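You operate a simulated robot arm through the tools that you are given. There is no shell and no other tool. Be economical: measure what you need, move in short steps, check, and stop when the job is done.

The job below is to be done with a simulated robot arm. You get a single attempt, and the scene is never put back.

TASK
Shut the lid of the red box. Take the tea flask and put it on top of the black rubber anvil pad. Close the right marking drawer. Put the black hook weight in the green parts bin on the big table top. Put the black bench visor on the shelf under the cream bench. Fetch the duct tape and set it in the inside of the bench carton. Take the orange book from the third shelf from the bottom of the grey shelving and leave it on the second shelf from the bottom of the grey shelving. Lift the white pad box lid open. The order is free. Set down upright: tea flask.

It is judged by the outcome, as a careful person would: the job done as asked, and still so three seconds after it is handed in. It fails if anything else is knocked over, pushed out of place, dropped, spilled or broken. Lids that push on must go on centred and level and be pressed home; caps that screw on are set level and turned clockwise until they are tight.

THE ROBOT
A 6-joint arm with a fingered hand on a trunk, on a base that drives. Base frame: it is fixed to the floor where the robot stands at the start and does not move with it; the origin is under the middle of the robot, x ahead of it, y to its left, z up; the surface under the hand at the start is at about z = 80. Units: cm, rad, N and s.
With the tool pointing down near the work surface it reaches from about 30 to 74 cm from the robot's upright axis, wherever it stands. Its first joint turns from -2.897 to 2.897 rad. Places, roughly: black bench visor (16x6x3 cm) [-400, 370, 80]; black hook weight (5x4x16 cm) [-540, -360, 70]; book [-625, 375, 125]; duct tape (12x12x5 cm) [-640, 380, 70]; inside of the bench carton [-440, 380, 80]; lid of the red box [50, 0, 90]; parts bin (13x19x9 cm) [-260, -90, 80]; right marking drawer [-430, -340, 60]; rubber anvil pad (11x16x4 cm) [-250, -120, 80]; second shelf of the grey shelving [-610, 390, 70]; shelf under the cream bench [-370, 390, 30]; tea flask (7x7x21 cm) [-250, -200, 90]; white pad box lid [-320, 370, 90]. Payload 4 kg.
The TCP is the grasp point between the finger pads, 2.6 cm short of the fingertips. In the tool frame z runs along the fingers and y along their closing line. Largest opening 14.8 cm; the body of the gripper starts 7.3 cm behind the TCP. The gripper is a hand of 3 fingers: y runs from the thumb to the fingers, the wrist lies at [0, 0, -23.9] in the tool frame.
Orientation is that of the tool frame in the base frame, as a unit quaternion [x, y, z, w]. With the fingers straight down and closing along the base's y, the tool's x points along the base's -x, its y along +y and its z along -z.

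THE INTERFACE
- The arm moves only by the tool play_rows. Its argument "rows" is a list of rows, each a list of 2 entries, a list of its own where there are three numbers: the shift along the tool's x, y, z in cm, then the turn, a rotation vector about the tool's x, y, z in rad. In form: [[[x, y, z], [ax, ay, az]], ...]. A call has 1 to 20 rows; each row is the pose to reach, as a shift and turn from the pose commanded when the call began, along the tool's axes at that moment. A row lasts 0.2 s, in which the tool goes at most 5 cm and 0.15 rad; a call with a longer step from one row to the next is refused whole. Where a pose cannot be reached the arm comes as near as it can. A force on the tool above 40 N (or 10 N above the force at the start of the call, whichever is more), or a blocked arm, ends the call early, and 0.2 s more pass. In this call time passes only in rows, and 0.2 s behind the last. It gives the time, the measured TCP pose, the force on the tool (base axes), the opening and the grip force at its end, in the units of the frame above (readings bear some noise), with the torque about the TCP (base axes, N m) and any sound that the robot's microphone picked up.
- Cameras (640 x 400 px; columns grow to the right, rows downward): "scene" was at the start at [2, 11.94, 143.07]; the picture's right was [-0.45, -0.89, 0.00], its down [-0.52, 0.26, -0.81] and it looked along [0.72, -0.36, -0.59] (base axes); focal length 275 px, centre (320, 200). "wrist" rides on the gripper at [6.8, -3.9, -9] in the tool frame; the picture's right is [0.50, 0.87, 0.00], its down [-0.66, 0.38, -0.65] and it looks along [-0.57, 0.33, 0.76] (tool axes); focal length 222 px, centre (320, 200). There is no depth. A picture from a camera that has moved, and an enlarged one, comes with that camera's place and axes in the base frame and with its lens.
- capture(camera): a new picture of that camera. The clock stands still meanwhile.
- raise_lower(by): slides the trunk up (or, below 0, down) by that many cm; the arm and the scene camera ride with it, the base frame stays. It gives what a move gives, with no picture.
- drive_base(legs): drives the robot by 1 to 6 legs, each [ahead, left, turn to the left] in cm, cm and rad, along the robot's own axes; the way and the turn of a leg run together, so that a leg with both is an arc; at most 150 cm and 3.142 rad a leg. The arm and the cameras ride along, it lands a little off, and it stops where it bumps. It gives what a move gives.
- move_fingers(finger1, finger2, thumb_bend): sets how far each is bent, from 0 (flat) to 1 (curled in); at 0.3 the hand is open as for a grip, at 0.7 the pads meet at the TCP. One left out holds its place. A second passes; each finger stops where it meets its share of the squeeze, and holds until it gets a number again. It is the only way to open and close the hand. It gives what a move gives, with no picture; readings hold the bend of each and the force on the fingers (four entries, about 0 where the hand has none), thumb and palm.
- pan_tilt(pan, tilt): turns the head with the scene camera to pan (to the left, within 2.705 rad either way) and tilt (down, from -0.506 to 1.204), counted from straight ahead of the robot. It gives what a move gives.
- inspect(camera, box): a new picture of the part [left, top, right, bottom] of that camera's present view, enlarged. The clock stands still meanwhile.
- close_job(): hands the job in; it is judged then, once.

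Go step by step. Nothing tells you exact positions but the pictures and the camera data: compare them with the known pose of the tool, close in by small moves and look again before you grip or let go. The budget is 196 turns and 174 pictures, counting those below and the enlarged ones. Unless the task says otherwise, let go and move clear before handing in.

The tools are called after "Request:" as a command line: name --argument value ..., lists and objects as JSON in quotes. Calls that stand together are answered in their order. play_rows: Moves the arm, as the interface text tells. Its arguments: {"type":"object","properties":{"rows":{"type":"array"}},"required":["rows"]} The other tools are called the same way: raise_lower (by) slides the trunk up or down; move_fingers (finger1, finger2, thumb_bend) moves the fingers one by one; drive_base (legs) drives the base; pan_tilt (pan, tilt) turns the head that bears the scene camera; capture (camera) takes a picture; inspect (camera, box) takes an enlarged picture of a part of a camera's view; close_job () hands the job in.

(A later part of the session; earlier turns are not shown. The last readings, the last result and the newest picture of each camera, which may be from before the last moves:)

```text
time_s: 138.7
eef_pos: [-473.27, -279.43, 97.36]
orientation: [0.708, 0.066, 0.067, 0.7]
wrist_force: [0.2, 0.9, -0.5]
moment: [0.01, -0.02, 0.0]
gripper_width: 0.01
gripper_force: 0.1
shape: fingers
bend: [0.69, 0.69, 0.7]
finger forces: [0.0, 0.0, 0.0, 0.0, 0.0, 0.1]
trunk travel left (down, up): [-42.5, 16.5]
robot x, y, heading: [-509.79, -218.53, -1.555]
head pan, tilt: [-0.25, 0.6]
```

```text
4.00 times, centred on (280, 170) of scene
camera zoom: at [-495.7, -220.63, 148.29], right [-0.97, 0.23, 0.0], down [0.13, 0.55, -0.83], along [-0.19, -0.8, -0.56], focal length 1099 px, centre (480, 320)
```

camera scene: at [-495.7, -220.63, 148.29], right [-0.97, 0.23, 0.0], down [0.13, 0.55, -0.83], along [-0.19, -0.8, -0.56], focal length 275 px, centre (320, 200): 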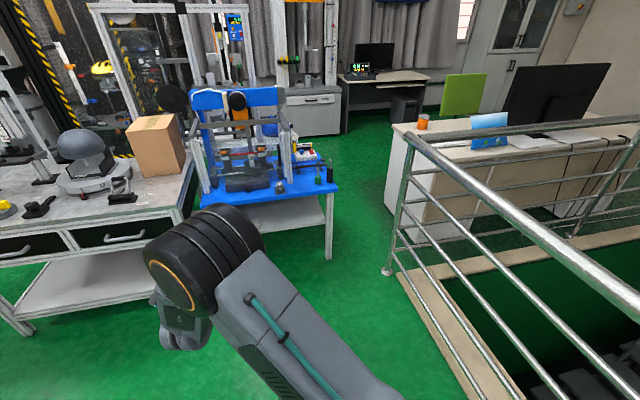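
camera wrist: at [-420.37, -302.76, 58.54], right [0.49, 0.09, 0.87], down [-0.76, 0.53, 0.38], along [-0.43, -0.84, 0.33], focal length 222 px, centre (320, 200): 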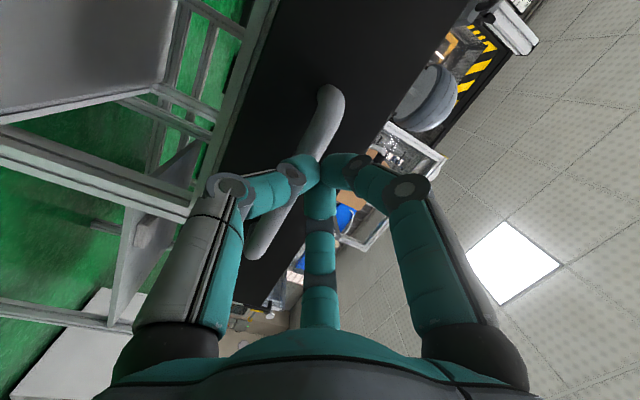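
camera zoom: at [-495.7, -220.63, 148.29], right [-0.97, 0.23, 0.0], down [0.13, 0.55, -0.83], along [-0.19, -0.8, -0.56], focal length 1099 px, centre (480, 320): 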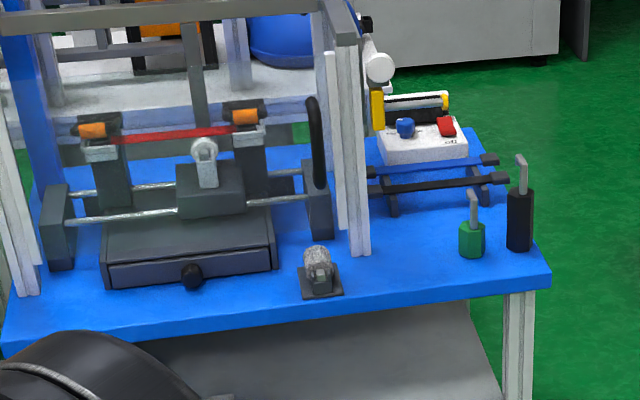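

The black hook weight stands at about (−536, −361) on the blue table (top ≈ z 62), with a green one 8 cm to its left. I'll point the hand down again, rotated so that the green weight falls in a gap between the fingers.

Request:
play_rows --rows '[[[0, 1, -1], [0.15, 0, 0]], [[0, 2, -2.5], [0.3, 0, 0]], [[0, 3, -4], [0.45, 0, 0]], [[0, 4, -5.5], [0.6, 0, 0]], [[0, 5, -7], [0.75, 0, 0]], [[0, 6, -8.5], [0.9, 0, 0]], [[0, 7, -10], [1.05, 0, 0]], [[0, 8, -11.5], [1.2, 0, 0]], [[0, 9, -13], [1.35, 0, 0]], [[0, 10, -14], [1.5, 0, 0]], [[0, 10, -15], [1.578, 0, 0]]]'

Request:
play_rows --rows '[[[-3, 0, 0], [0, 0, 0.15]], [[-7, 0, 0], [0, 0, 0.3]], [[-11, 0, 0], [0, 0, 0.45]], [[-15, 0, 0], [0, 0, 0.6]], [[-19, 0, 0], [0, 0, 0.6]], [[-23, 0, 0], [0, 0, 0.6]], [[-27, 0, 0], [0, 0, 0.6]], [[-31, 0, 0], [0, 0, 0.6]], [[-35, 0, 0], [0, 0, 0.6]]]'

Request:
move_fingers --finger1 0.42 --finger2 0.42 --thumb_bend 0.42

Request:
drive_base --legs '[[78, 0, 0]]'

Request:
capture --camera "wrist"

Request:
capture --camera "scene"

```text
time_s: 141.1
eef_pos: [-475.46, -268.32, 102.17]
orientation: [0.962, 0.088, 0.021, 0.259]
wrist_force: [-0.6, -0.7, -0.2]
moment: [0.03, -0.02, 0.02]
gripper_width: 0.0
gripper_force: 0.1
shape: fingers
bend: [0.69, 0.7, 0.7]
finger forces: [0.1, 0.0, 0.1, 0.0, 0.1, 0.0]
out of reach, approached as far as the arm can: row 7, 8, 9, 10, 11
trunk travel left (down, up): [-42.5, 16.5]
robot x, y, heading: [-509.78, -217.97, -1.555]
head pan, tilt: [-0.25, 0.6]
```

```text
time_s: 143.1
eef_pos: [-504.91, -274.59, 99.24]
orientation: [0.921, -0.21, 0.073, 0.319]
wrist_force: [0.1, -0.6, -0.4]
moment: [0.0, -0.01, 0.02]
gripper_width: 0.02
gripper_force: 0.0
shape: fingers
bend: [0.69, 0.7, 0.7]
finger forces: [0.1, 0.0, 0.0, 0.0, 0.0, 0.1]
out of reach, approached as far as the arm can: row 3, 4, 5, 6, 7, 8, 9
trunk travel left (down, up): [-42.5, 16.5]
robot x, y, heading: [-510.01, -218.16, -1.552]
head pan, tilt: [-0.25, 0.6]
```

```text
time_s: 144.1
eef_pos: [-504.9, -274.64, 99.1]
orientation: [0.921, -0.21, 0.073, 0.319]
wrist_force: [0.6, 0.4, -0.6]
moment: [-0.01, 0.02, 0.01]
gripper_width: 8.81
gripper_force: 0.0
shape: fingers
bend: [0.42, 0.42, 0.42]
finger forces: [0.1, 0.1, 0.0, 0.0, 0.0, 0.0]
trunk travel left (down, up): [-42.5, 16.5]
robot x, y, heading: [-509.79, -218.02, -1.552]
head pan, tilt: [-0.25, 0.6]
```

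```text
time_s: 148.5
eef_pos: [-501.7, -355.27, 99.18]
orientation: [0.923, -0.202, 0.076, 0.318]
wrist_force: [1.1, -0.3, -0.2]
moment: [0.02, -0.02, 0.0]
gripper_width: 8.82
gripper_force: 0.1
shape: fingers
bend: [0.42, 0.42, 0.42]
finger forces: [0.1, 0.0, 0.0, 0.1, 0.1, 0.0]
trunk travel left (down, up): [-42.5, 16.5]
robot x, y, heading: [-508.19, -299.22, -1.538]
head pan, tilt: [-0.25, 0.6]
```

```text
108 pictures are left
camera wrist: at [-494.02, -349.07, 106.07], right [0.09, -0.78, 0.62], down [-0.76, 0.35, 0.55], along [-0.64, -0.52, -0.56], focal length 222 px, centre (320, 200)
```

wrist: 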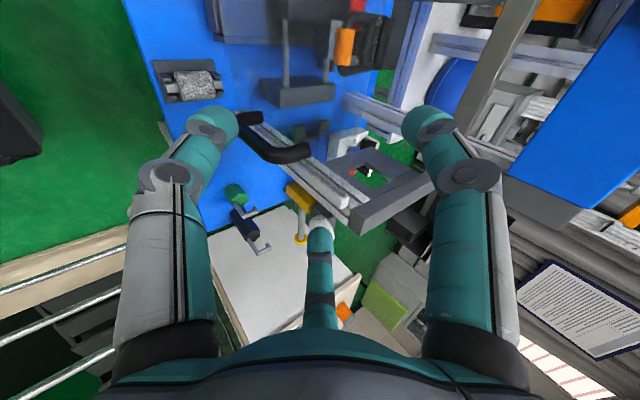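

```text
107 pictures are left
camera scene: at [-493.6, -301.18, 148.29], right [-0.98, 0.21, 0.0], down [0.12, 0.55, -0.83], along [-0.18, -0.81, -0.56], focal length 275 px, centre (320, 200)
```

scene: 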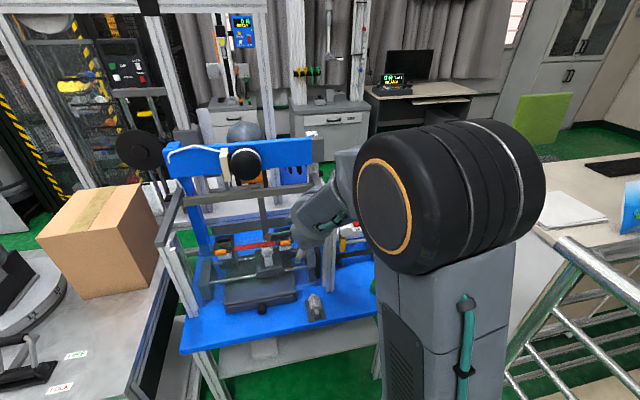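

The hand is close to the test rig's post, so I'll drive back first, then straighten the hand to point down and shift right above the weight's column.

Request:
drive_base --legs '[[-20, 0, -0.03]]'

Request:
play_rows --rows '[[[0, 0, 0], [0.09, -0.043, -0.002]], [[0, 0, 0], [0.18, -0.086, -0.003]], [[0, 0, 0], [0.27, -0.129, -0.005]], [[0, 0, 0], [0.36, -0.172, -0.007]], [[0, 0, 0], [0.45, -0.215, -0.008]], [[0, 0, 0], [0.54, -0.258, -0.01]], [[0, 0, 0], [0.603, -0.287, -0.011]]]'

Request:
capture --camera "wrist"

```text
time_s: 150.1
eef_pos: [-503.64, -334.87, 99.23]
orientation: [0.92, -0.215, 0.072, 0.32]
wrist_force: [0.7, 0.3, -0.5]
moment: [0.01, -0.01, -0.04]
gripper_width: 8.81
gripper_force: 0.1
shape: fingers
bend: [0.42, 0.42, 0.42]
finger forces: [0.1, 0.1, 0.0, 0.1, 0.0, 0.0]
trunk travel left (down, up): [-42.5, 16.5]
robot x, y, heading: [-508.02, -277.75, -1.566]
head pan, tilt: [-0.25, 0.6]
```

```text
time_s: 151.7
eef_pos: [-500.99, -331.28, 91.93]
orientation: [0.957, -0.226, 0.001, 0.183]
wrist_force: [0.4, -0.2, 0.1]
moment: [-0.01, 0.0, 0.03]
gripper_width: 8.84
gripper_force: 0.1
shape: fingers
bend: [0.42, 0.42, 0.42]
finger forces: [0.1, 0.0, 0.1, 0.0, 0.0, 0.0]
out of reach, approached as far as the arm can: row 1, 2, 3, 4, 5, 6, 7
trunk travel left (down, up): [-42.5, 16.5]
robot x, y, heading: [-508.21, -278.49, -1.561]
head pan, tilt: [-0.25, 0.6]
```

```text
106 pictures are left
camera wrist: at [-492.47, -327.79, 99.67], right [0.07, -0.94, 0.34], down [-0.7, 0.2, 0.69], along [-0.71, -0.29, -0.64], focal length 222 px, centre (320, 200)
```

wrist: 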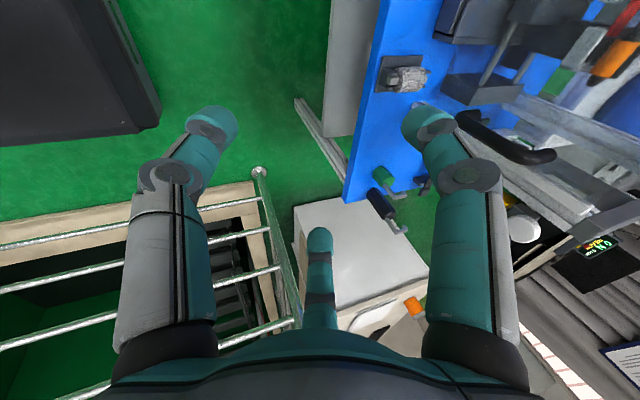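

The hand is still tilted ~20°; the arm seems limited at this low, close pose. I'll straighten it while moving up and outward.

Request:
play_rows --rows '[[[-1, 2, -1.5], [0, 0, 0]], [[-2, 4, -3], [0, 0, 0]], [[-3.2, 7, -5], [0, 0, 0]], [[-4.6, 10.3, -7.3], [0.1, -0.02, -0.01]], [[-4.6, 10.3, -7.3], [0.2, -0.04, -0.02]], [[-4.6, 10.3, -7.3], [0.3, -0.06, -0.03]], [[-4.6, 10.3, -7.3], [0.36, -0.078, -0.044]]]'

Request:
pan_tilt --pan 0.1 --tilt 0.4

Request:
capture --camera "scene"

```text
time_s: 153.3
eef_pos: [-505.83, -332.28, 93.83]
orientation: [0.955, -0.227, -0.025, 0.191]
wrist_force: [-0.5, 0.2, 0.0]
moment: [0.02, 0.0, -0.02]
gripper_width: 8.81
gripper_force: 0.0
shape: fingers
bend: [0.42, 0.42, 0.42]
finger forces: [0.0, 0.0, 0.1, 0.0, 0.0, 0.1]
out of reach, approached as far as the arm can: row 1, 2, 3, 4, 5, 6, 7
trunk travel left (down, up): [-42.5, 16.5]
robot x, y, heading: [-508.09, -277.99, -1.558]
head pan, tilt: [-0.25, 0.6]
```

```text
time_s: 154.1
eef_pos: [-505.86, -332.37, 93.77]
orientation: [0.955, -0.226, -0.024, 0.191]
wrist_force: [0.6, -0.6, 0.3]
moment: [0.01, -0.01, 0.03]
gripper_width: 8.84
gripper_force: 0.1
shape: fingers
bend: [0.42, 0.42, 0.42]
finger forces: [0.0, 0.1, 0.0, 0.1, 0.1, 0.0]
trunk travel left (down, up): [-42.5, 16.5]
robot x, y, heading: [-508.12, -278.63, -1.564]
head pan, tilt: [0.099, 0.4]
```

```text
105 pictures are left
camera scene: at [-491.0, -281.64, 150.11], right [-0.99, -0.11, 0.0], down [-0.04, 0.39, -0.92], along [0.1, -0.92, -0.39], focal length 275 px, centre (320, 200)
```

scene: 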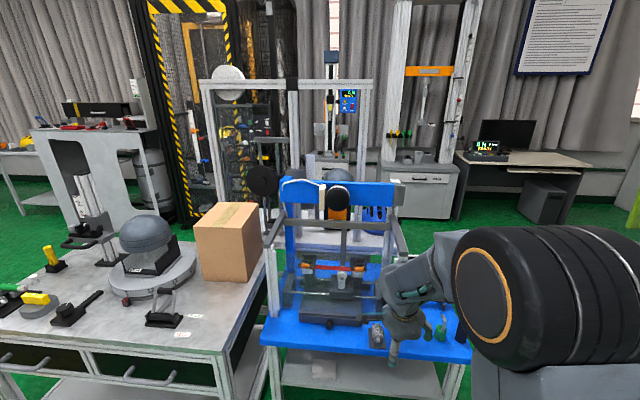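

I'll test whether the commanded pose itself has drifted beyond reach with a null move.

Request:
play_rows --rows '[[[0, 0, 0], [0, 0, 0]]]'

Request:
play_rows --rows '[[[0, 1, -2], [0, 0, 0]], [[0, 2, -4], [0, 0, 0]]]'

```text
time_s: 154.5
eef_pos: [-505.83, -332.28, 93.75]
orientation: [0.955, -0.227, -0.024, 0.191]
wrist_force: [0.4, -0.7, -0.3]
moment: [-0.04, -0.01, -0.01]
gripper_width: 8.81
gripper_force: 0.1
shape: fingers
bend: [0.42, 0.42, 0.42]
finger forces: [0.0, 0.0, 0.0, 0.1, 0.0, 0.1]
trunk travel left (down, up): [-42.5, 16.5]
robot x, y, heading: [-507.92, -278.39, -1.562]
head pan, tilt: [0.099, 0.4]
```

```text
time_s: 155.1
eef_pos: [-505.9, -331.29, 96.41]
orientation: [0.952, -0.227, -0.032, 0.202]
wrist_force: [0.4, -1.0, 0.2]
moment: [0.02, 0.03, -0.02]
gripper_width: 8.84
gripper_force: 0.1
shape: fingers
bend: [0.42, 0.42, 0.42]
finger forces: [0.0, 0.1, 0.1, 0.1, 0.0, 0.0]
out of reach, approached as far as the arm can: row 1, 2
trunk travel left (down, up): [-42.5, 16.5]
robot x, y, heading: [-507.9, -278.75, -1.563]
head pan, tilt: [0.099, 0.4]
```

It is a real joint limit: the hand can straighten only lower relative to the shoulder. So raise the trunk fully, and lower and straighten the arm.

Request:
raise_lower --by 16.4

Request:
play_rows --rows '[[[-0.1, -1.6, 3.7], [0, 0, 0]], [[-0.3, -3.2, 7.4], [0, 0, 0]], [[-0.4, -4.8, 11], [0.1, 0, -0.01]], [[-0.5, -6.4, 14.5], [0.2, -0.01, -0.02]], [[-0.6, -7.2, 16.5], [0.3, -0.015, -0.035]], [[-0.6, -7.2, 16.5], [0.41, -0.02, -0.05]]]'

Request:
capture --camera "wrist"

```text
time_s: 157.0
eef_pos: [-505.78, -331.29, 112.88]
orientation: [0.952, -0.227, -0.032, 0.201]
wrist_force: [0.0, 0.7, 1.0]
moment: [0.01, 0.0, 0.01]
gripper_width: 8.82
gripper_force: 0.1
shape: fingers
bend: [0.42, 0.42, 0.42]
finger forces: [0.0, 0.0, 0.1, 0.0, 0.1, 0.0]
trunk travel left (down, up): [-58.9, 0.1]
robot x, y, heading: [-508.57, -278.28, -1.561]
head pan, tilt: [0.099, 0.4]
```

```text
time_s: 158.4
eef_pos: [-505.75, -330.11, 94.64]
orientation: [0.972, -0.218, -0.019, 0.09]
wrist_force: [0.0, 0.4, -0.6]
moment: [-0.01, 0.01, -0.02]
gripper_width: 8.84
gripper_force: 0.1
shape: fingers
bend: [0.42, 0.42, 0.42]
finger forces: [0.0, 0.0, 0.0, 0.0, 0.1, 0.1]
out of reach, approached as far as the arm can: row 5, 6
trunk travel left (down, up): [-58.9, 0.1]
robot x, y, heading: [-508.4, -277.92, -1.567]
head pan, tilt: [0.099, 0.4]
```

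```text
104 pictures are left
camera wrist: at [-497.27, -328.04, 102.97], right [0.09, -0.98, 0.16], down [-0.7, 0.05, 0.71], along [-0.71, -0.17, -0.68], focal length 222 px, centre (320, 200)
```

wrist: 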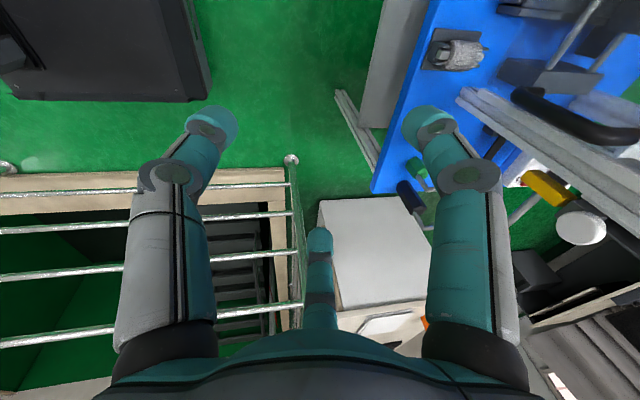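

Working. Now move right and lower toward the column in front of the weight, straightening the rest.

Request:
play_rows --rows '[[[-3, 2.9, 1.5], [0.03, 0, 0]], [[-6, 5.8, 3], [0.06, 0, 0]], [[-9, 8.7, 4.5], [0.09, 0, 0]], [[-12, 11.6, 6], [0.12, 0, 0]], [[-15, 14.5, 7.5], [0.15, 0, 0]], [[-18, 17.4, 9], [0.184, 0, -0.022]], [[-21.3, 20.6, 10.5], [0.184, 0, -0.022]]]'

Request:
capture --camera "wrist"

```text
time_s: 160.0
eef_pos: [-527.11, -332.24, 85.26]
orientation: [0.974, -0.215, -0.057, 0.053]
wrist_force: [0.5, -0.6, -0.1]
moment: [0.02, 0.03, -0.01]
gripper_width: 8.86
gripper_force: 0.0
shape: fingers
bend: [0.42, 0.42, 0.42]
finger forces: [0.0, 0.0, 0.0, 0.0, 0.0, 0.0]
out of reach, approached as far as the arm can: row 1, 2, 3, 4, 5, 6, 7
trunk travel left (down, up): [-58.9, 0.1]
robot x, y, heading: [-507.98, -278.61, -1.561]
head pan, tilt: [0.099, 0.4]
```

```text
103 pictures are left
camera wrist: at [-518.2, -330.83, 93.23], right [0.09, -0.99, 0.07], down [-0.66, -0.01, 0.75], along [-0.75, -0.11, -0.66], focal length 222 px, centre (320, 200)
```

wrist: 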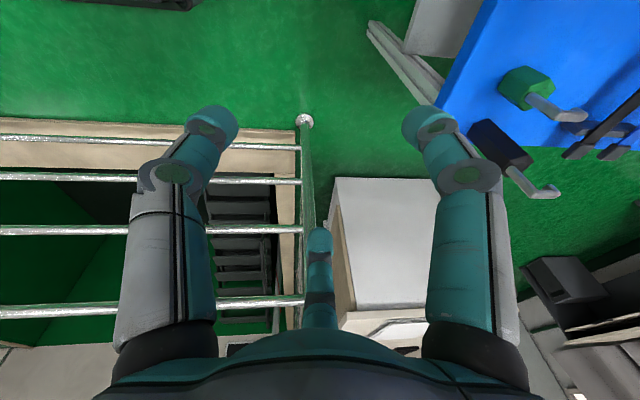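

Let me probe the limit: rotate the hand back about its own axis and see whether the constraint eases.

Request:
play_rows --rows '[[[0, 0, 0], [0, 0, -0.15]], [[0, 0, 0], [0, 0, -0.3]], [[0, 0, 0], [0, 0, -0.45]], [[0, 0, 0], [0, 0, -0.6]]]'

Request:
play_rows --rows '[[[0, 0, -2], [0.04, 0, 0]], [[0, 0, -4], [0.08, 0, 0]]]'

```text
time_s: 161.0
eef_pos: [-525.72, -331.22, 84.71]
orientation: [0.993, 0.081, -0.079, 0.035]
wrist_force: [-1.0, 0.3, 0.2]
moment: [0.01, 0.05, 0.01]
gripper_width: 8.86
gripper_force: 0.0
shape: fingers
bend: [0.42, 0.42, 0.42]
finger forces: [0.0, 0.0, 0.0, 0.0, 0.1, 0.0]
out of reach, approached as far as the arm can: row 4
trunk travel left (down, up): [-58.9, 0.1]
robot x, y, heading: [-508.52, -278.48, -1.561]
head pan, tilt: [0.099, 0.4]
```

```text
time_s: 161.6
eef_pos: [-522.9, -331.42, 88.66]
orientation: [0.994, 0.072, -0.085, -0.009]
wrist_force: [1.3, -0.6, 0.4]
moment: [-0.02, 0.03, 0.0]
gripper_width: 8.86
gripper_force: 0.0
shape: fingers
bend: [0.42, 0.42, 0.42]
finger forces: [0.0, 0.1, 0.0, 0.0, 0.0, 0.1]
out of reach, approached as far as the arm can: row 1, 2
trunk travel left (down, up): [-58.9, 0.1]
robot x, y, heading: [-508.01, -278.16, -1.563]
head pan, tilt: [0.099, 0.4]
```

Request:
play_rows --rows '[[[0, 0, 0], [0, 0, -0.15]], [[0, 0, 0], [0, 0, -0.3]], [[0, 0, 0], [0, 0, -0.45]], [[0, 0, 0], [0, 0, -0.6]], [[0, 0, 0], [0, 0, -0.75]], [[0, 0, 0], [0, 0, -0.9]]]'

Request:
play_rows --rows '[[[0, 0, -2], [0, 0, 0]], [[0, 0, -4], [0, 0, 0]]]'

Request:
pan_tilt --pan -0.3 --tilt 0.7

Request:
capture --camera "scene"

```text
time_s: 163.0
eef_pos: [-516.37, -326.31, 85.43]
orientation: [0.871, 0.485, -0.079, 0.021]
wrist_force: [0.7, 0.4, -0.7]
moment: [0.02, 0.01, 0.01]
gripper_width: 8.86
gripper_force: 0.1
shape: fingers
bend: [0.42, 0.42, 0.42]
finger forces: [0.1, 0.0, 0.1, 0.1, 0.0, 0.0]
out of reach, approached as far as the arm can: row 1, 2, 3, 4, 5, 6
trunk travel left (down, up): [-58.9, 0.1]
robot x, y, heading: [-508.45, -278.53, -1.564]
head pan, tilt: [0.099, 0.4]
```

```text
time_s: 163.6
eef_pos: [-517.86, -321.98, 85.84]
orientation: [0.86, 0.503, -0.074, -0.029]
wrist_force: [0.1, -1.2, 0.1]
moment: [-0.02, 0.0, -0.01]
gripper_width: 8.84
gripper_force: 0.1
shape: fingers
bend: [0.42, 0.42, 0.42]
finger forces: [0.0, 0.1, 0.0, 0.0, 0.0, 0.1]
out of reach, approached as far as the arm can: row 1, 2
trunk travel left (down, up): [-58.9, 0.1]
robot x, y, heading: [-508.05, -278.51, -1.564]
head pan, tilt: [0.099, 0.4]
```

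```text
time_s: 164.4
eef_pos: [-517.97, -322.05, 85.82]
orientation: [0.86, 0.504, -0.074, -0.029]
wrist_force: [-0.7, -0.3, -0.5]
moment: [-0.01, 0.02, -0.01]
gripper_width: 8.85
gripper_force: 0.2
shape: fingers
bend: [0.42, 0.42, 0.42]
finger forces: [0.0, 0.0, 0.0, 0.0, 0.1, 0.0]
trunk travel left (down, up): [-58.9, 0.1]
robot x, y, heading: [-508.3, -278.7, -1.558]
head pan, tilt: [-0.3, 0.7]
```

```text
102 pictures are left
camera scene: at [-494.44, -280.57, 163.83], right [-0.96, 0.29, 0.0], down [0.18, 0.62, -0.77], along [-0.22, -0.73, -0.64], focal length 275 px, centre (320, 200)
```

scene: 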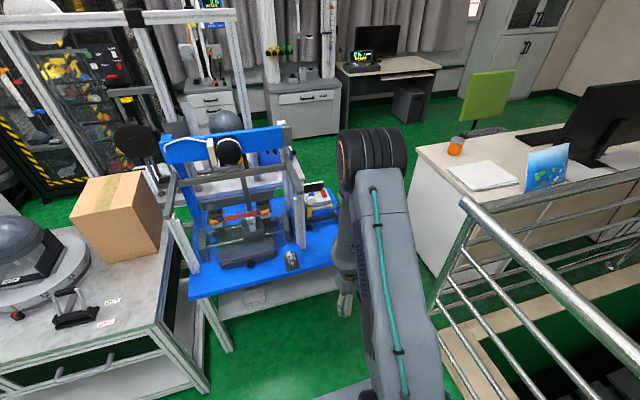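

The wrist seems stuck at a straight-wrist singularity (hand in line with the forearm) after the horizontal pose. I'll go round it: swing the hand sideways to the left first, then come back down from there.

Request:
play_rows --rows '[[[1.76, 3.14, -0.27], [-0.131, 0.0735, 0.004]], [[3.5, 6.2, -1.0], [-0.261, 0.147, 0.0075]], [[5.1, 9.1, -2.4], [-0.392, 0.22, 0.011]], [[6.5, 11.8, -4.2], [-0.522, 0.294, 0.015]], [[7.9, 14.4, -6.4], [-0.653, 0.367, 0.019]], [[9.0, 16.5, -9.0], [-0.784, 0.441, 0.0225]], [[9.9, 18.3, -12], [-0.914, 0.514, 0.026]], [[10.65, 19.7, -15.3], [-1.045, 0.588, 0.03]]]'

Request:
capture --camera "scene"

```text
time_s: 166.2
eef_pos: [-494.25, -322.42, 97.77]
orientation: [0.753, 0.423, 0.435, 0.255]
wrist_force: [0.2, -0.2, 0.1]
moment: [0.02, 0.01, 0.01]
gripper_width: 8.9
gripper_force: 0.1
shape: fingers
bend: [0.42, 0.42, 0.42]
finger forces: [0.0, 0.0, 0.0, 0.1, 0.1, 0.0]
out of reach, approached as far as the arm can: row 1
trunk travel left (down, up): [-58.9, 0.1]
robot x, y, heading: [-508.04, -278.33, -1.568]
head pan, tilt: [-0.3, 0.7]
```

```text
101 pictures are left
camera scene: at [-494.43, -280.57, 163.83], right [-0.96, 0.29, 0.0], down [0.19, 0.62, -0.76], along [-0.22, -0.73, -0.64], focal length 275 px, centre (320, 200)
```

scene: 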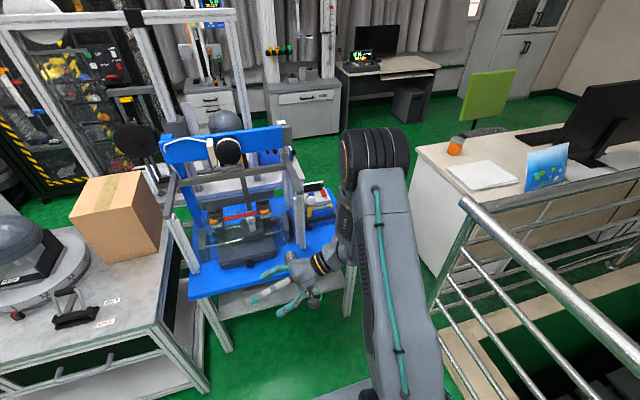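

That worked smoothly. Now raise the wrist and move it outward, then swing the hand from sideways to straight down.

Request:
play_rows --rows '[[[-0.1, 3.9, -1.8], [0, 0, 0]], [[-0.15, 7.7, -3.6], [0, 0, 0]], [[-0.2, 11.5, -5.4], [0, 0, 0]], [[-0.3, 15.4, -7.25], [0, 0, 0]]]'

Request:
play_rows --rows '[[[-1.59, -2.66, -0.2], [0.113, -0.068, -0.002]], [[-3.2, -5.34, -0.85], [0.227, -0.135, -0.004]], [[-4.75, -7.9, -1.9], [0.34, -0.203, -0.006]], [[-6.2, -10.3, -3.3], [0.454, -0.27, -0.008]], [[-7.6, -12.6, -5.0], [0.567, -0.338, -0.011]], [[-8.9, -14.6, -7.1], [0.68, -0.406, -0.013]], [[-9.9, -16.4, -9.5], [0.794, -0.473, -0.015]], [[-10.9, -17.8, -12.2], [0.907, -0.541, -0.017]]]'

Request:
capture --camera "scene"

```text
time_s: 167.2
eef_pos: [-494.48, -330.5, 112.74]
orientation: [0.753, 0.424, 0.434, 0.253]
wrist_force: [0.5, 0.3, 0.8]
moment: [-0.03, -0.02, 0.0]
gripper_width: 8.87
gripper_force: 0.0
shape: fingers
bend: [0.42, 0.42, 0.42]
finger forces: [0.1, 0.0, 0.0, 0.0, 0.1, 0.1]
trunk travel left (down, up): [-58.9, 0.1]
robot x, y, heading: [-508.3, -278.43, -1.565]
head pan, tilt: [-0.3, 0.7]
```

```text
time_s: 169.1
eef_pos: [-514.92, -330.58, 100.73]
orientation: [0.869, 0.495, -0.007, 0.006]
wrist_force: [0.5, 0.3, -1.0]
moment: [0.03, 0.0, -0.02]
gripper_width: 8.85
gripper_force: 0.1
shape: fingers
bend: [0.42, 0.42, 0.42]
finger forces: [0.0, 0.1, 0.0, 0.0, 0.0, 0.1]
trunk travel left (down, up): [-58.9, 0.1]
robot x, y, heading: [-508.36, -278.35, -1.566]
head pan, tilt: [-0.3, 0.7]
```

```text
100 pictures are left
camera scene: at [-494.44, -280.57, 163.83], right [-0.96, 0.29, 0.0], down [0.19, 0.62, -0.76], along [-0.22, -0.73, -0.64], focal length 275 px, centre (320, 200)
```

scene: 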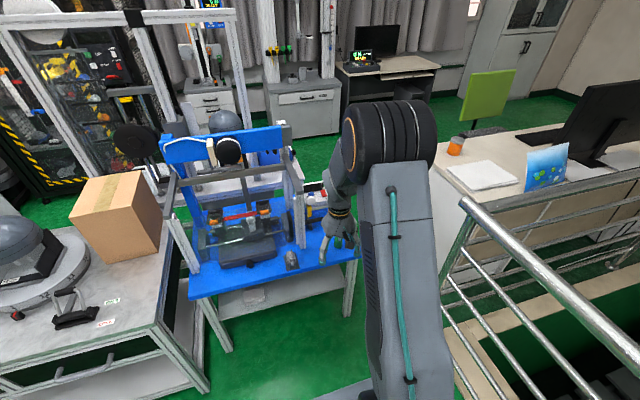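

The hand points straight down again. Now rotate it so that the gap faces the green weight, and shift right into the black weight's line, then drive forward.

Request:
play_rows --rows '[[[-2, -3.4, 1.5], [0, 0, -0.13]], [[-4, -6.7, 3], [0, 0, -0.26]], [[-6, -10, 4.5], [0, 0, -0.4]], [[-8, -13.5, 6], [0, 0, -0.53]], [[-9.95, -16.8, 7.5], [0, 0, -0.66]]]'

Request:
drive_base --legs '[[22, 0, 0]]'

Request:
capture --camera "wrist"

Request:
capture --camera "scene"

```text
time_s: 170.2
eef_pos: [-534.82, -330.59, 93.28]
orientation: [0.661, 0.75, -0.007, 0.005]
wrist_force: [0.1, -0.4, 0.1]
moment: [0.02, -0.01, -0.01]
gripper_width: 8.87
gripper_force: 0.1
shape: fingers
bend: [0.42, 0.42, 0.42]
finger forces: [0.1, 0.1, 0.0, 0.0, 0.1, 0.0]
trunk travel left (down, up): [-58.9, 0.1]
robot x, y, heading: [-508.21, -278.44, -1.56]
head pan, tilt: [-0.3, 0.7]
```

```text
time_s: 171.9
eef_pos: [-533.97, -352.58, 93.35]
orientation: [0.658, 0.753, -0.007, 0.004]
wrist_force: [-0.1, 0.1, -0.3]
moment: [-0.03, -0.02, -0.03]
gripper_width: 8.85
gripper_force: 0.2
shape: fingers
bend: [0.42, 0.42, 0.42]
finger forces: [0.0, 0.0, 0.0, 0.0, 0.0, 0.0]
trunk travel left (down, up): [-58.9, 0.1]
robot x, y, heading: [-507.78, -300.14, -1.552]
head pan, tilt: [-0.3, 0.7]
```

```text
99 pictures are left
camera wrist: at [-538.62, -346.28, 102.38], right [0.79, 0.61, -0.01], down [0.46, -0.59, 0.66], along [0.4, -0.53, -0.75], focal length 222 px, centre (320, 200)
```

wrist: 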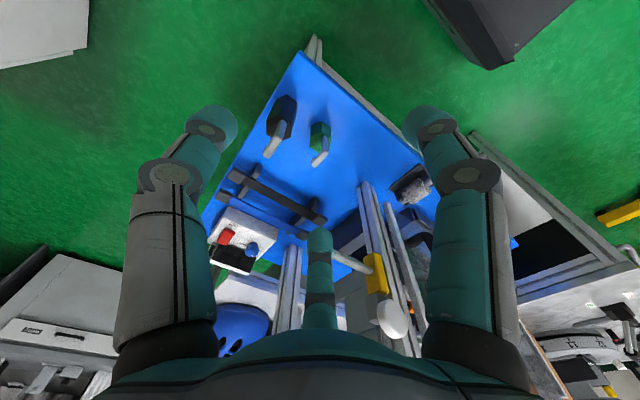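

```text
98 pictures are left
camera scene: at [-494.14, -302.24, 163.83], right [-0.96, 0.28, 0.0], down [0.18, 0.62, -0.76], along [-0.21, -0.73, -0.64], focal length 275 px, centre (320, 200)
```

scene: 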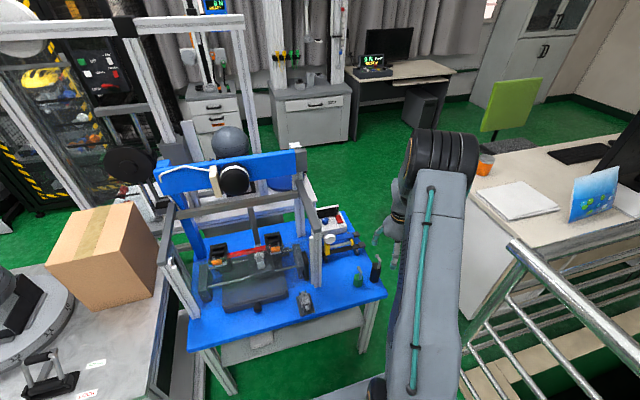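

Request:
inspect --camera "scene" --box '[320, 230, 420, 310]'

Request:
inspect --camera "wrist" --box '[220, 70, 380, 190]'

```text
5.00 times, centred on (370, 270) of scene
camera zoom: at [-494.14, -302.24, 163.83], right [-0.96, 0.28, 0.0], down [0.18, 0.62, -0.76], along [-0.21, -0.73, -0.64], focal length 1374 px, centre (70, -150)
```

zoom: 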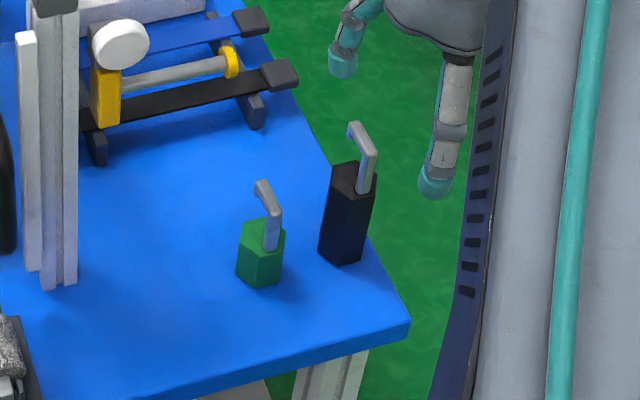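

```text
3.33 times, centred on (300, 130) of wrist
camera zoom: at [-538.62, -346.28, 102.38], right [0.79, 0.61, -0.01], down [0.46, -0.59, 0.66], along [0.4, -0.53, -0.75], focal length 740 px, centre (387, 433)
```

zoom: 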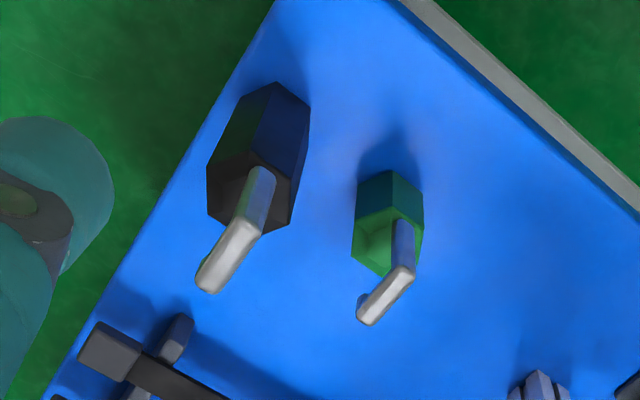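

Weight axis at (−535.2, −360.8). Move above and descend partway, then check.

Request:
play_rows --rows '[[[-4, -1.1, 0], [0, 0, 0]], [[-8, -2.3, 0], [0, 0, 0]], [[-8, -2.3, 4], [0, 0, 0]], [[-8, -2.3, 8], [0, 0, 0]], [[-8, -2.3, 12], [0, 0, 0]]]'

Request:
capture --camera "wrist"

Request:
inspect --camera "scene" --box '[310, 210, 430, 300]'

```text
time_s: 173.1
eef_pos: [-535.06, -360.88, 81.59]
orientation: [0.659, 0.752, -0.006, 0.005]
wrist_force: [0.4, -0.7, -0.2]
moment: [-0.02, 0.01, 0.01]
gripper_width: 8.85
gripper_force: 0.1
shape: fingers
bend: [0.42, 0.42, 0.42]
finger forces: [0.0, 0.0, 0.1, 0.0, 0.0, 0.1]
trunk travel left (down, up): [-58.9, 0.1]
robot x, y, heading: [-508.1, -300.0, -1.552]
head pan, tilt: [-0.3, 0.7]
```

```text
95 pictures are left
camera wrist: at [-539.77, -354.55, 90.65], right [0.79, 0.61, -0.01], down [0.46, -0.59, 0.66], along [0.4, -0.53, -0.75], focal length 222 px, centre (320, 200)
```

wrist: 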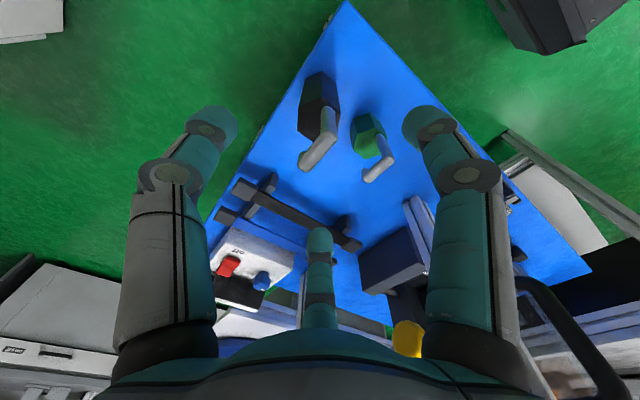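

```text
4.44 times, centred on (370, 255) of scene
camera zoom: at [-494.14, -302.21, 163.83], right [-0.96, 0.28, 0.0], down [0.18, 0.62, -0.76], along [-0.21, -0.73, -0.64], focal length 1222 px, centre (98, -44)
```

zoom: 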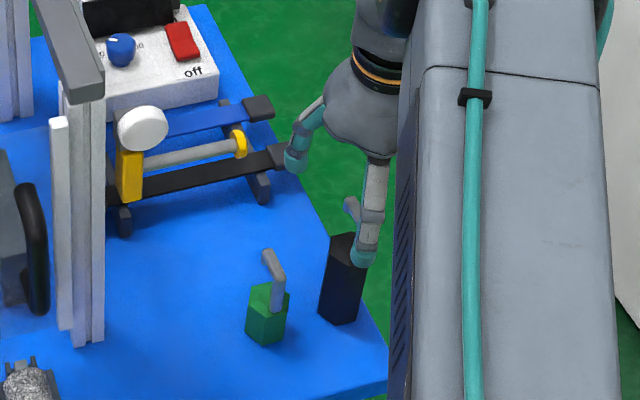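

Well centred. Descend to z≈71 in small steps (force limits protect).

Request:
play_rows --rows '[[[0, 0, 3], [0, 0, 0]], [[0, 0, 6], [0, 0, 0]], [[0, 0, 8], [0, 0, 0]], [[0, 0, 9.3], [0, 0, 0]], [[0, 0, 10.3], [0, 0, 0]]]'

Request:
capture --camera "wrist"

Request:
inspect --camera "scene" --box '[310, 210, 430, 300]'

```text
time_s: 174.3
eef_pos: [-535.12, -361.21, 71.2]
orientation: [0.658, 0.753, -0.007, 0.006]
wrist_force: [-0.2, 0.9, -0.3]
moment: [-0.06, 0.01, 0.01]
gripper_width: 8.86
gripper_force: 0.0
shape: fingers
bend: [0.42, 0.42, 0.42]
finger forces: [0.0, 0.0, 0.0, 0.0, 0.0, 0.0]
trunk travel left (down, up): [-58.9, 0.1]
robot x, y, heading: [-508.14, -299.75, -1.557]
head pan, tilt: [-0.3, 0.7]
```

```text
93 pictures are left
camera wrist: at [-539.86, -354.84, 80.29], right [0.79, 0.61, -0.01], down [0.46, -0.59, 0.66], along [0.4, -0.53, -0.75], focal length 222 px, centre (320, 200)
```

wrist: 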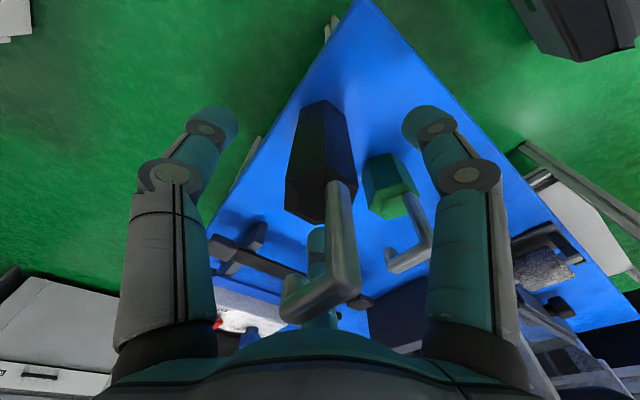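

```text
4.44 times, centred on (370, 255) of scene
camera zoom: at [-494.14, -302.19, 163.83], right [-0.96, 0.28, 0.0], down [0.18, 0.62, -0.76], along [-0.21, -0.73, -0.64], focal length 1222 px, centre (98, -44)
```

zoom: 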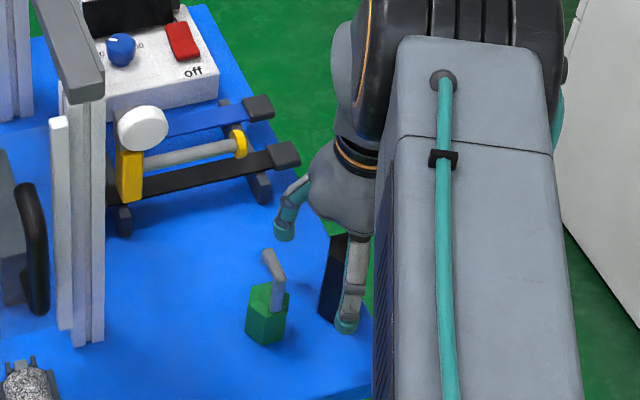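

The body top is right at the grasp point; go 0.9 cm lower and close the fingers.

Request:
play_rows --rows '[[[0, 0, 0.5], [0, 0, 0]], [[0, 0, 0.9], [0, 0, 0]]]'

Request:
move_fingers --finger1 0.7 --finger2 0.7 --thumb_bend 0.7

Request:
capture --camera "wrist"

```text
time_s: 174.9
eef_pos: [-535.09, -361.18, 70.32]
orientation: [0.658, 0.753, -0.007, 0.004]
wrist_force: [0.9, 0.5, -0.4]
moment: [0.0, 0.01, -0.01]
gripper_width: 8.88
gripper_force: 0.1
shape: fingers
bend: [0.42, 0.42, 0.42]
finger forces: [0.0, 0.0, 0.0, 0.0, 0.1, 0.0]
trunk travel left (down, up): [-58.9, 0.1]
robot x, y, heading: [-508.3, -300.3, -1.553]
head pan, tilt: [-0.3, 0.7]
```

```text
time_s: 175.9
eef_pos: [-535.09, -361.11, 70.37]
orientation: [0.658, 0.753, -0.006, 0.005]
wrist_force: [-2.7, 0.8, -0.1]
moment: [0.01, 0.07, 0.03]
gripper_width: 2.9
gripper_force: 13.4
shape: fingers
bend: [0.6, 0.63, 0.63]
finger forces: [9.0, 6.4, 0.0, 0.0, 11.8, 0.0]
trunk travel left (down, up): [-58.9, 0.1]
robot x, y, heading: [-507.8, -300.03, -1.554]
head pan, tilt: [-0.3, 0.7]
```

```text
91 pictures are left
camera wrist: at [-539.9, -354.89, 79.41], right [0.79, 0.61, -0.01], down [0.46, -0.59, 0.66], along [0.4, -0.53, -0.75], focal length 222 px, centre (320, 200)
```

wrist: 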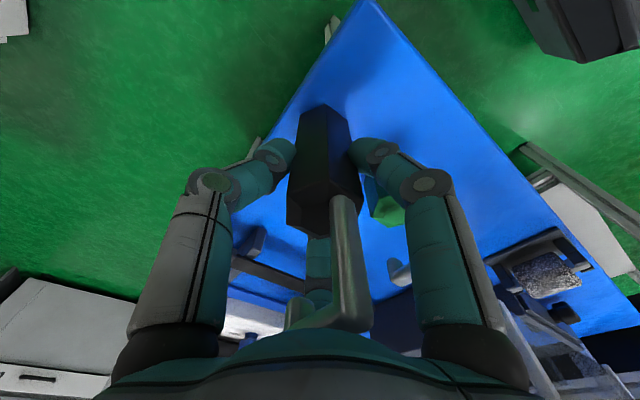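

Gripped on the body. Lift straight up and check the hold.

Request:
play_rows --rows '[[[0, 0, -1], [0, 0, 0]], [[0, 0, -3], [0, 0, 0]], [[0, 0, -6], [0, 0, 0]], [[0, 0, -10], [0, 0, 0]], [[0, 0, -14], [0, 0, 0]], [[0, 0, -18], [0, 0, 0]], [[0, 0, -21], [0, 0, 0]]]'

Request:
drive_base --legs '[[-45, 0, 0]]'

Request:
capture --camera "wrist"

Request:
capture --camera "scene"

```text
time_s: 177.5
eef_pos: [-534.98, -360.63, 91.43]
orientation: [0.658, 0.753, -0.006, 0.005]
wrist_force: [0.0, -0.4, -10.3]
moment: [0.0, 0.01, -0.01]
gripper_width: 2.9
gripper_force: 12.1
shape: fingers
bend: [0.6, 0.62, 0.63]
finger forces: [8.5, 6.4, 0.0, 0.0, 9.4, 0.0]
trunk travel left (down, up): [-58.9, 0.1]
robot x, y, heading: [-507.79, -299.99, -1.552]
head pan, tilt: [-0.3, 0.7]
```

```text
time_s: 180.3
eef_pos: [-535.44, -315.71, 91.41]
orientation: [0.654, 0.757, -0.007, 0.004]
wrist_force: [0.0, -0.2, -9.8]
moment: [-0.03, 0.02, -0.01]
gripper_width: 2.89
gripper_force: 12.0
shape: fingers
bend: [0.6, 0.62, 0.63]
finger forces: [8.5, 6.2, 0.1, 0.0, 9.3, 0.0]
trunk travel left (down, up): [-58.9, 0.1]
robot x, y, heading: [-508.98, -254.58, -1.538]
head pan, tilt: [-0.3, 0.7]
```

```text
90 pictures are left
camera wrist: at [-540.19, -309.37, 100.45], right [0.78, 0.62, -0.01], down [0.47, -0.58, 0.66], along [0.4, -0.53, -0.75], focal length 222 px, centre (320, 200)
```

wrist: 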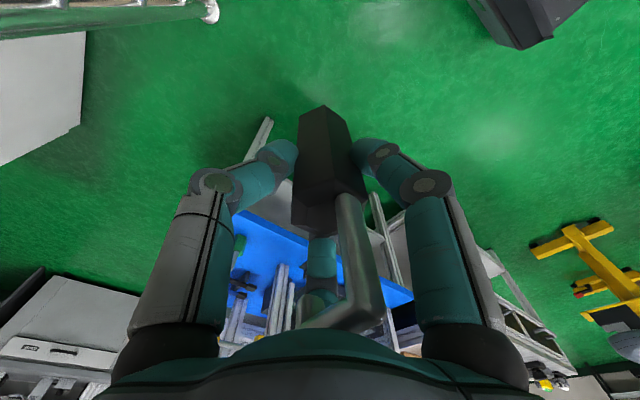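

```text
89 pictures are left
camera scene: at [-495.24, -256.63, 163.83], right [-0.96, 0.27, 0.0], down [0.17, 0.62, -0.76], along [-0.2, -0.74, -0.64], focal length 275 px, centre (320, 200)
```

scene: 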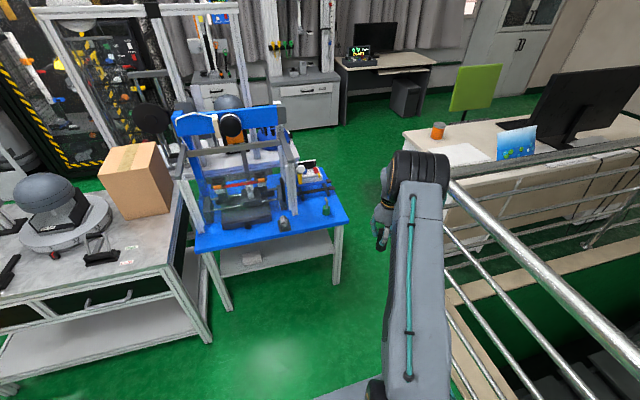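

The 1 kg weight is held well. I'll drive back the same way (wide around the table's right end) to the front of the big table, checking the pose midway.

Request:
drive_base --legs '[[0, 45, -0.03], [-145, 0, 0], [-145, 0, 0], [-40, 0, 0]]'

```text
time_s: 199.0
eef_pos: [-485.56, 22.15, 91.43]
orientation: [0.679, 0.734, -0.007, 0.005]
wrist_force: [-0.7, -0.1, -9.0]
moment: [-0.05, 0.02, 0.02]
gripper_width: 2.9
gripper_force: 12.2
shape: fingers
bend: [0.6, 0.62, 0.63]
finger forces: [8.4, 6.4, 0.1, 0.0, 9.3, 0.0]
trunk travel left (down, up): [-58.9, 0.1]
robot x, y, heading: [-454.99, 81.51, -1.606]
head pan, tilt: [-0.3, 0.7]
```

Request:
drive_base --legs '[[0, 0, 0.035], [0, 150, 0], [0, 150, 0]]'

Request:
drive_base --legs '[[0, 0, -1.57]]'

```text
time_s: 213.4
eef_pos: [-192.73, 21.6, 91.34]
orientation: [0.666, 0.746, -0.007, 0.004]
wrist_force: [0.6, -0.1, -9.5]
moment: [-0.02, 0.05, -0.03]
gripper_width: 2.87
gripper_force: 12.1
shape: fingers
bend: [0.6, 0.62, 0.63]
finger forces: [8.4, 6.7, 0.0, 0.1, 9.3, 0.0]
trunk travel left (down, up): [-58.9, 0.1]
robot x, y, heading: [-164.29, 81.66, -1.57]
head pan, tilt: [-0.3, 0.7]
```

```text
time_s: 217.6
eef_pos: [-224.54, 110.39, 91.38]
orientation: [0.998, 0.055, -0.009, -0.001]
wrist_force: [0.3, -0.5, -10.8]
moment: [0.02, 0.04, -0.01]
gripper_width: 2.81
gripper_force: 11.5
shape: fingers
bend: [0.6, 0.62, 0.63]
finger forces: [7.9, 6.5, 0.0, 0.1, 9.1, 0.0]
trunk travel left (down, up): [-58.9, 0.1]
robot x, y, heading: [-164.68, 81.79, 3.133]
head pan, tilt: [-0.3, 0.7]
```

Raise the weight and centre the arm ahead of the robot, then drive along the table front to the bin.

Request:
play_rows --rows '[[[0, 3, -3], [0, 0, 0]], [[-0.4, 6, -6], [0, 0, 0]], [[-0.8, 9, -9], [0, 0, 0]], [[-1.2, 12, -12], [0, 0, 0]], [[-1.6, 15, -15], [0, 0, 0]], [[-2, 18, -18], [0, 0, 0]], [[-2.4, 21, -21], [0, 0, 0]], [[-2.8, 24.5, -23], [0, 0, 0]], [[-3.1, 27.8, -24], [0, 0, 0]]]'

Request:
drive_base --legs '[[-8, 0, 0], [0, 90, 0], [0, 84, 0]]'

Request:
pan_tilt --pan 0.0 --tilt 0.6

Request:
capture --camera "scene"

Request:
capture --camera "wrist"

```text
time_s: 219.6
eef_pos: [-224.26, 82.2, 115.18]
orientation: [0.999, 0.053, -0.006, -0.001]
wrist_force: [0.1, -0.1, -10.1]
moment: [0.02, 0.02, -0.04]
gripper_width: 2.82
gripper_force: 11.9
shape: fingers
bend: [0.6, 0.62, 0.63]
finger forces: [8.5, 6.8, 0.1, 0.1, 9.5, 0.0]
trunk travel left (down, up): [-58.9, 0.1]
robot x, y, heading: [-164.17, 82.05, 3.136]
head pan, tilt: [-0.3, 0.7]
```

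```text
time_s: 229.0
eef_pos: [-217.3, -90.78, 115.2]
orientation: [0.998, 0.06, -0.008, 0.0]
wrist_force: [-0.1, 1.1, -10.7]
moment: [0.03, 0.03, 0.05]
gripper_width: 2.8
gripper_force: 12.2
shape: fingers
bend: [0.6, 0.62, 0.63]
finger forces: [8.4, 6.7, 0.0, 0.2, 9.6, 0.1]
trunk travel left (down, up): [-58.9, 0.1]
robot x, y, heading: [-157.41, -90.5, -3.14]
head pan, tilt: [-0.3, 0.7]
```

```text
time_s: 229.8
eef_pos: [-217.23, -90.78, 115.11]
orientation: [0.998, 0.058, -0.007, -0.001]
wrist_force: [0.7, 0.2, -10.7]
moment: [0.01, -0.03, -0.02]
gripper_width: 2.78
gripper_force: 12.2
shape: fingers
bend: [0.6, 0.62, 0.63]
finger forces: [8.4, 6.6, 0.1, 0.0, 9.6, 0.0]
trunk travel left (down, up): [-58.9, 0.1]
robot x, y, heading: [-157.65, -90.98, -3.14]
head pan, tilt: [0.0, 0.6]
```

```text
88 pictures are left
camera scene: at [-160.14, -107.12, 164.68], right [0.0, 1.0, 0.0], down [0.57, 0.0, -0.82], along [-0.82, 0.0, -0.57], focal length 275 px, centre (320, 200)
```

scene: 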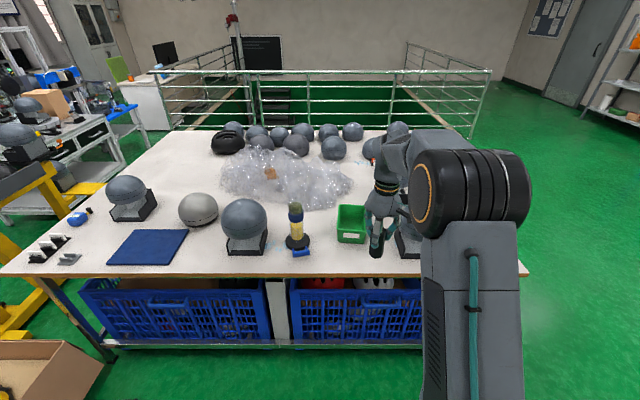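

```text
87 pictures are left
camera wrist: at [-210.85, -86.13, 124.27], right [0.6, -0.8, -0.01], down [-0.6, -0.45, 0.66], along [-0.53, -0.39, -0.75], focal length 222 px, centre (320, 200)
```

wrist: 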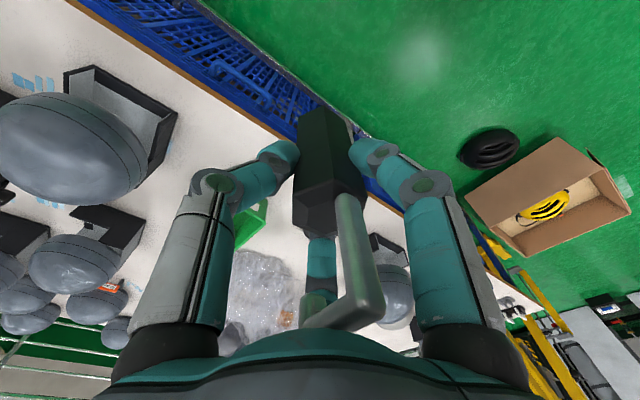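

Request:
inspect --camera "scene" --box '[270, 180, 430, 280]'

```text
4.00 times, centred on (350, 230) of scene
camera zoom: at [-160.14, -107.12, 164.68], right [0.0, 1.0, 0.0], down [0.57, 0.0, -0.82], along [-0.82, 0.0, -0.57], focal length 1099 px, centre (200, 80)
```

zoom: 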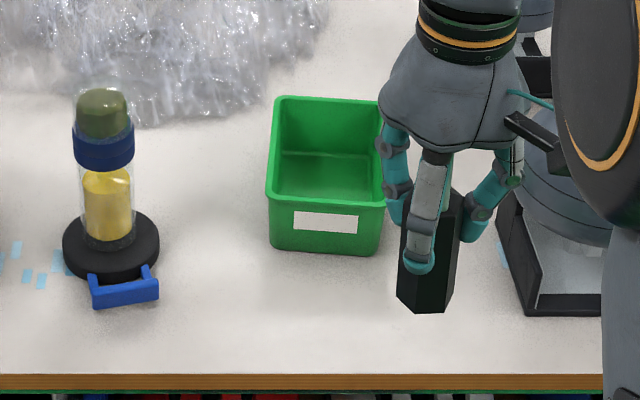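

The bin centre is at about (−256.5, −93), rim z≈89. I'll drive forward so that the weight comes over it at height.

Request:
drive_base --legs '[[39, 2.2, 0]]'

Request:
capture --camera "wrist"

Request:
pan_tilt --pan 0.0 --tilt 0.8

Request:
capture --camera "scene"

```text
time_s: 232.3
eef_pos: [-255.81, -93.28, 115.19]
orientation: [0.998, 0.061, -0.008, -0.001]
wrist_force: [-1.3, 0.6, -9.4]
moment: [-0.01, 0.03, 0.03]
gripper_width: 2.76
gripper_force: 12.1
shape: fingers
bend: [0.6, 0.62, 0.63]
finger forces: [8.4, 6.7, 0.0, 0.0, 9.5, 0.1]
trunk travel left (down, up): [-58.9, 0.1]
robot x, y, heading: [-195.8, -92.75, -3.136]
head pan, tilt: [0.0, 0.6]
```

```text
85 pictures are left
camera wrist: at [-249.41, -88.62, 124.25], right [0.6, -0.8, -0.01], down [-0.6, -0.46, 0.66], along [-0.53, -0.39, -0.75], focal length 222 px, centre (320, 200)
```

wrist: 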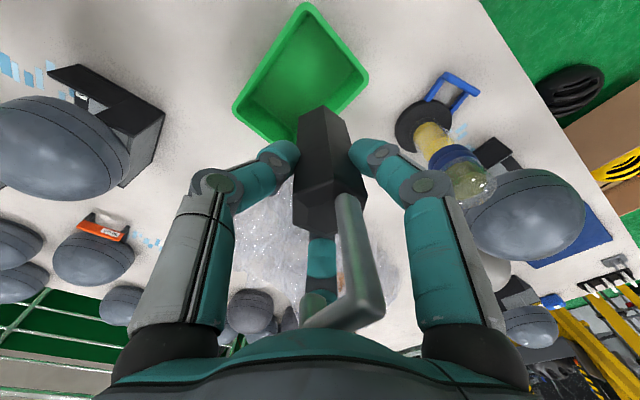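

```text
time_s: 233.0
eef_pos: [-255.87, -93.28, 115.02]
orientation: [0.998, 0.06, -0.007, -0.001]
wrist_force: [0.0, -0.2, -10.3]
moment: [0.01, 0.02, 0.02]
gripper_width: 2.8
gripper_force: 12.6
shape: fingers
bend: [0.6, 0.62, 0.63]
finger forces: [8.5, 6.7, 0.0, 0.0, 9.5, 0.1]
trunk travel left (down, up): [-58.9, 0.1]
robot x, y, heading: [-195.76, -92.95, -3.138]
head pan, tilt: [0.0, 0.799]
```

```text
84 pictures are left
camera scene: at [-197.82, -109.45, 163.0], right [-0.01, 1.0, 0.0], down [0.72, 0.0, -0.7], along [-0.7, 0.0, -0.72], focal length 275 px, centre (320, 200)
```

scene: 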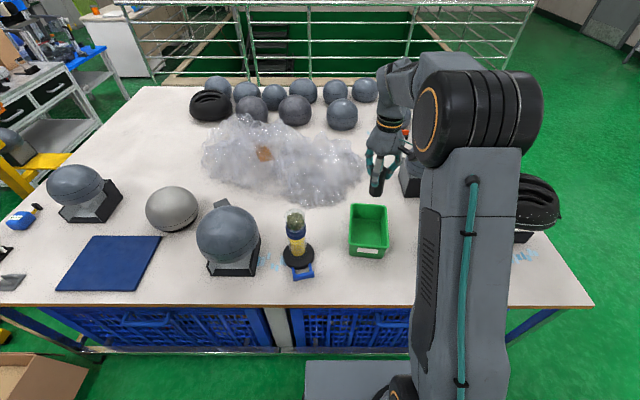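

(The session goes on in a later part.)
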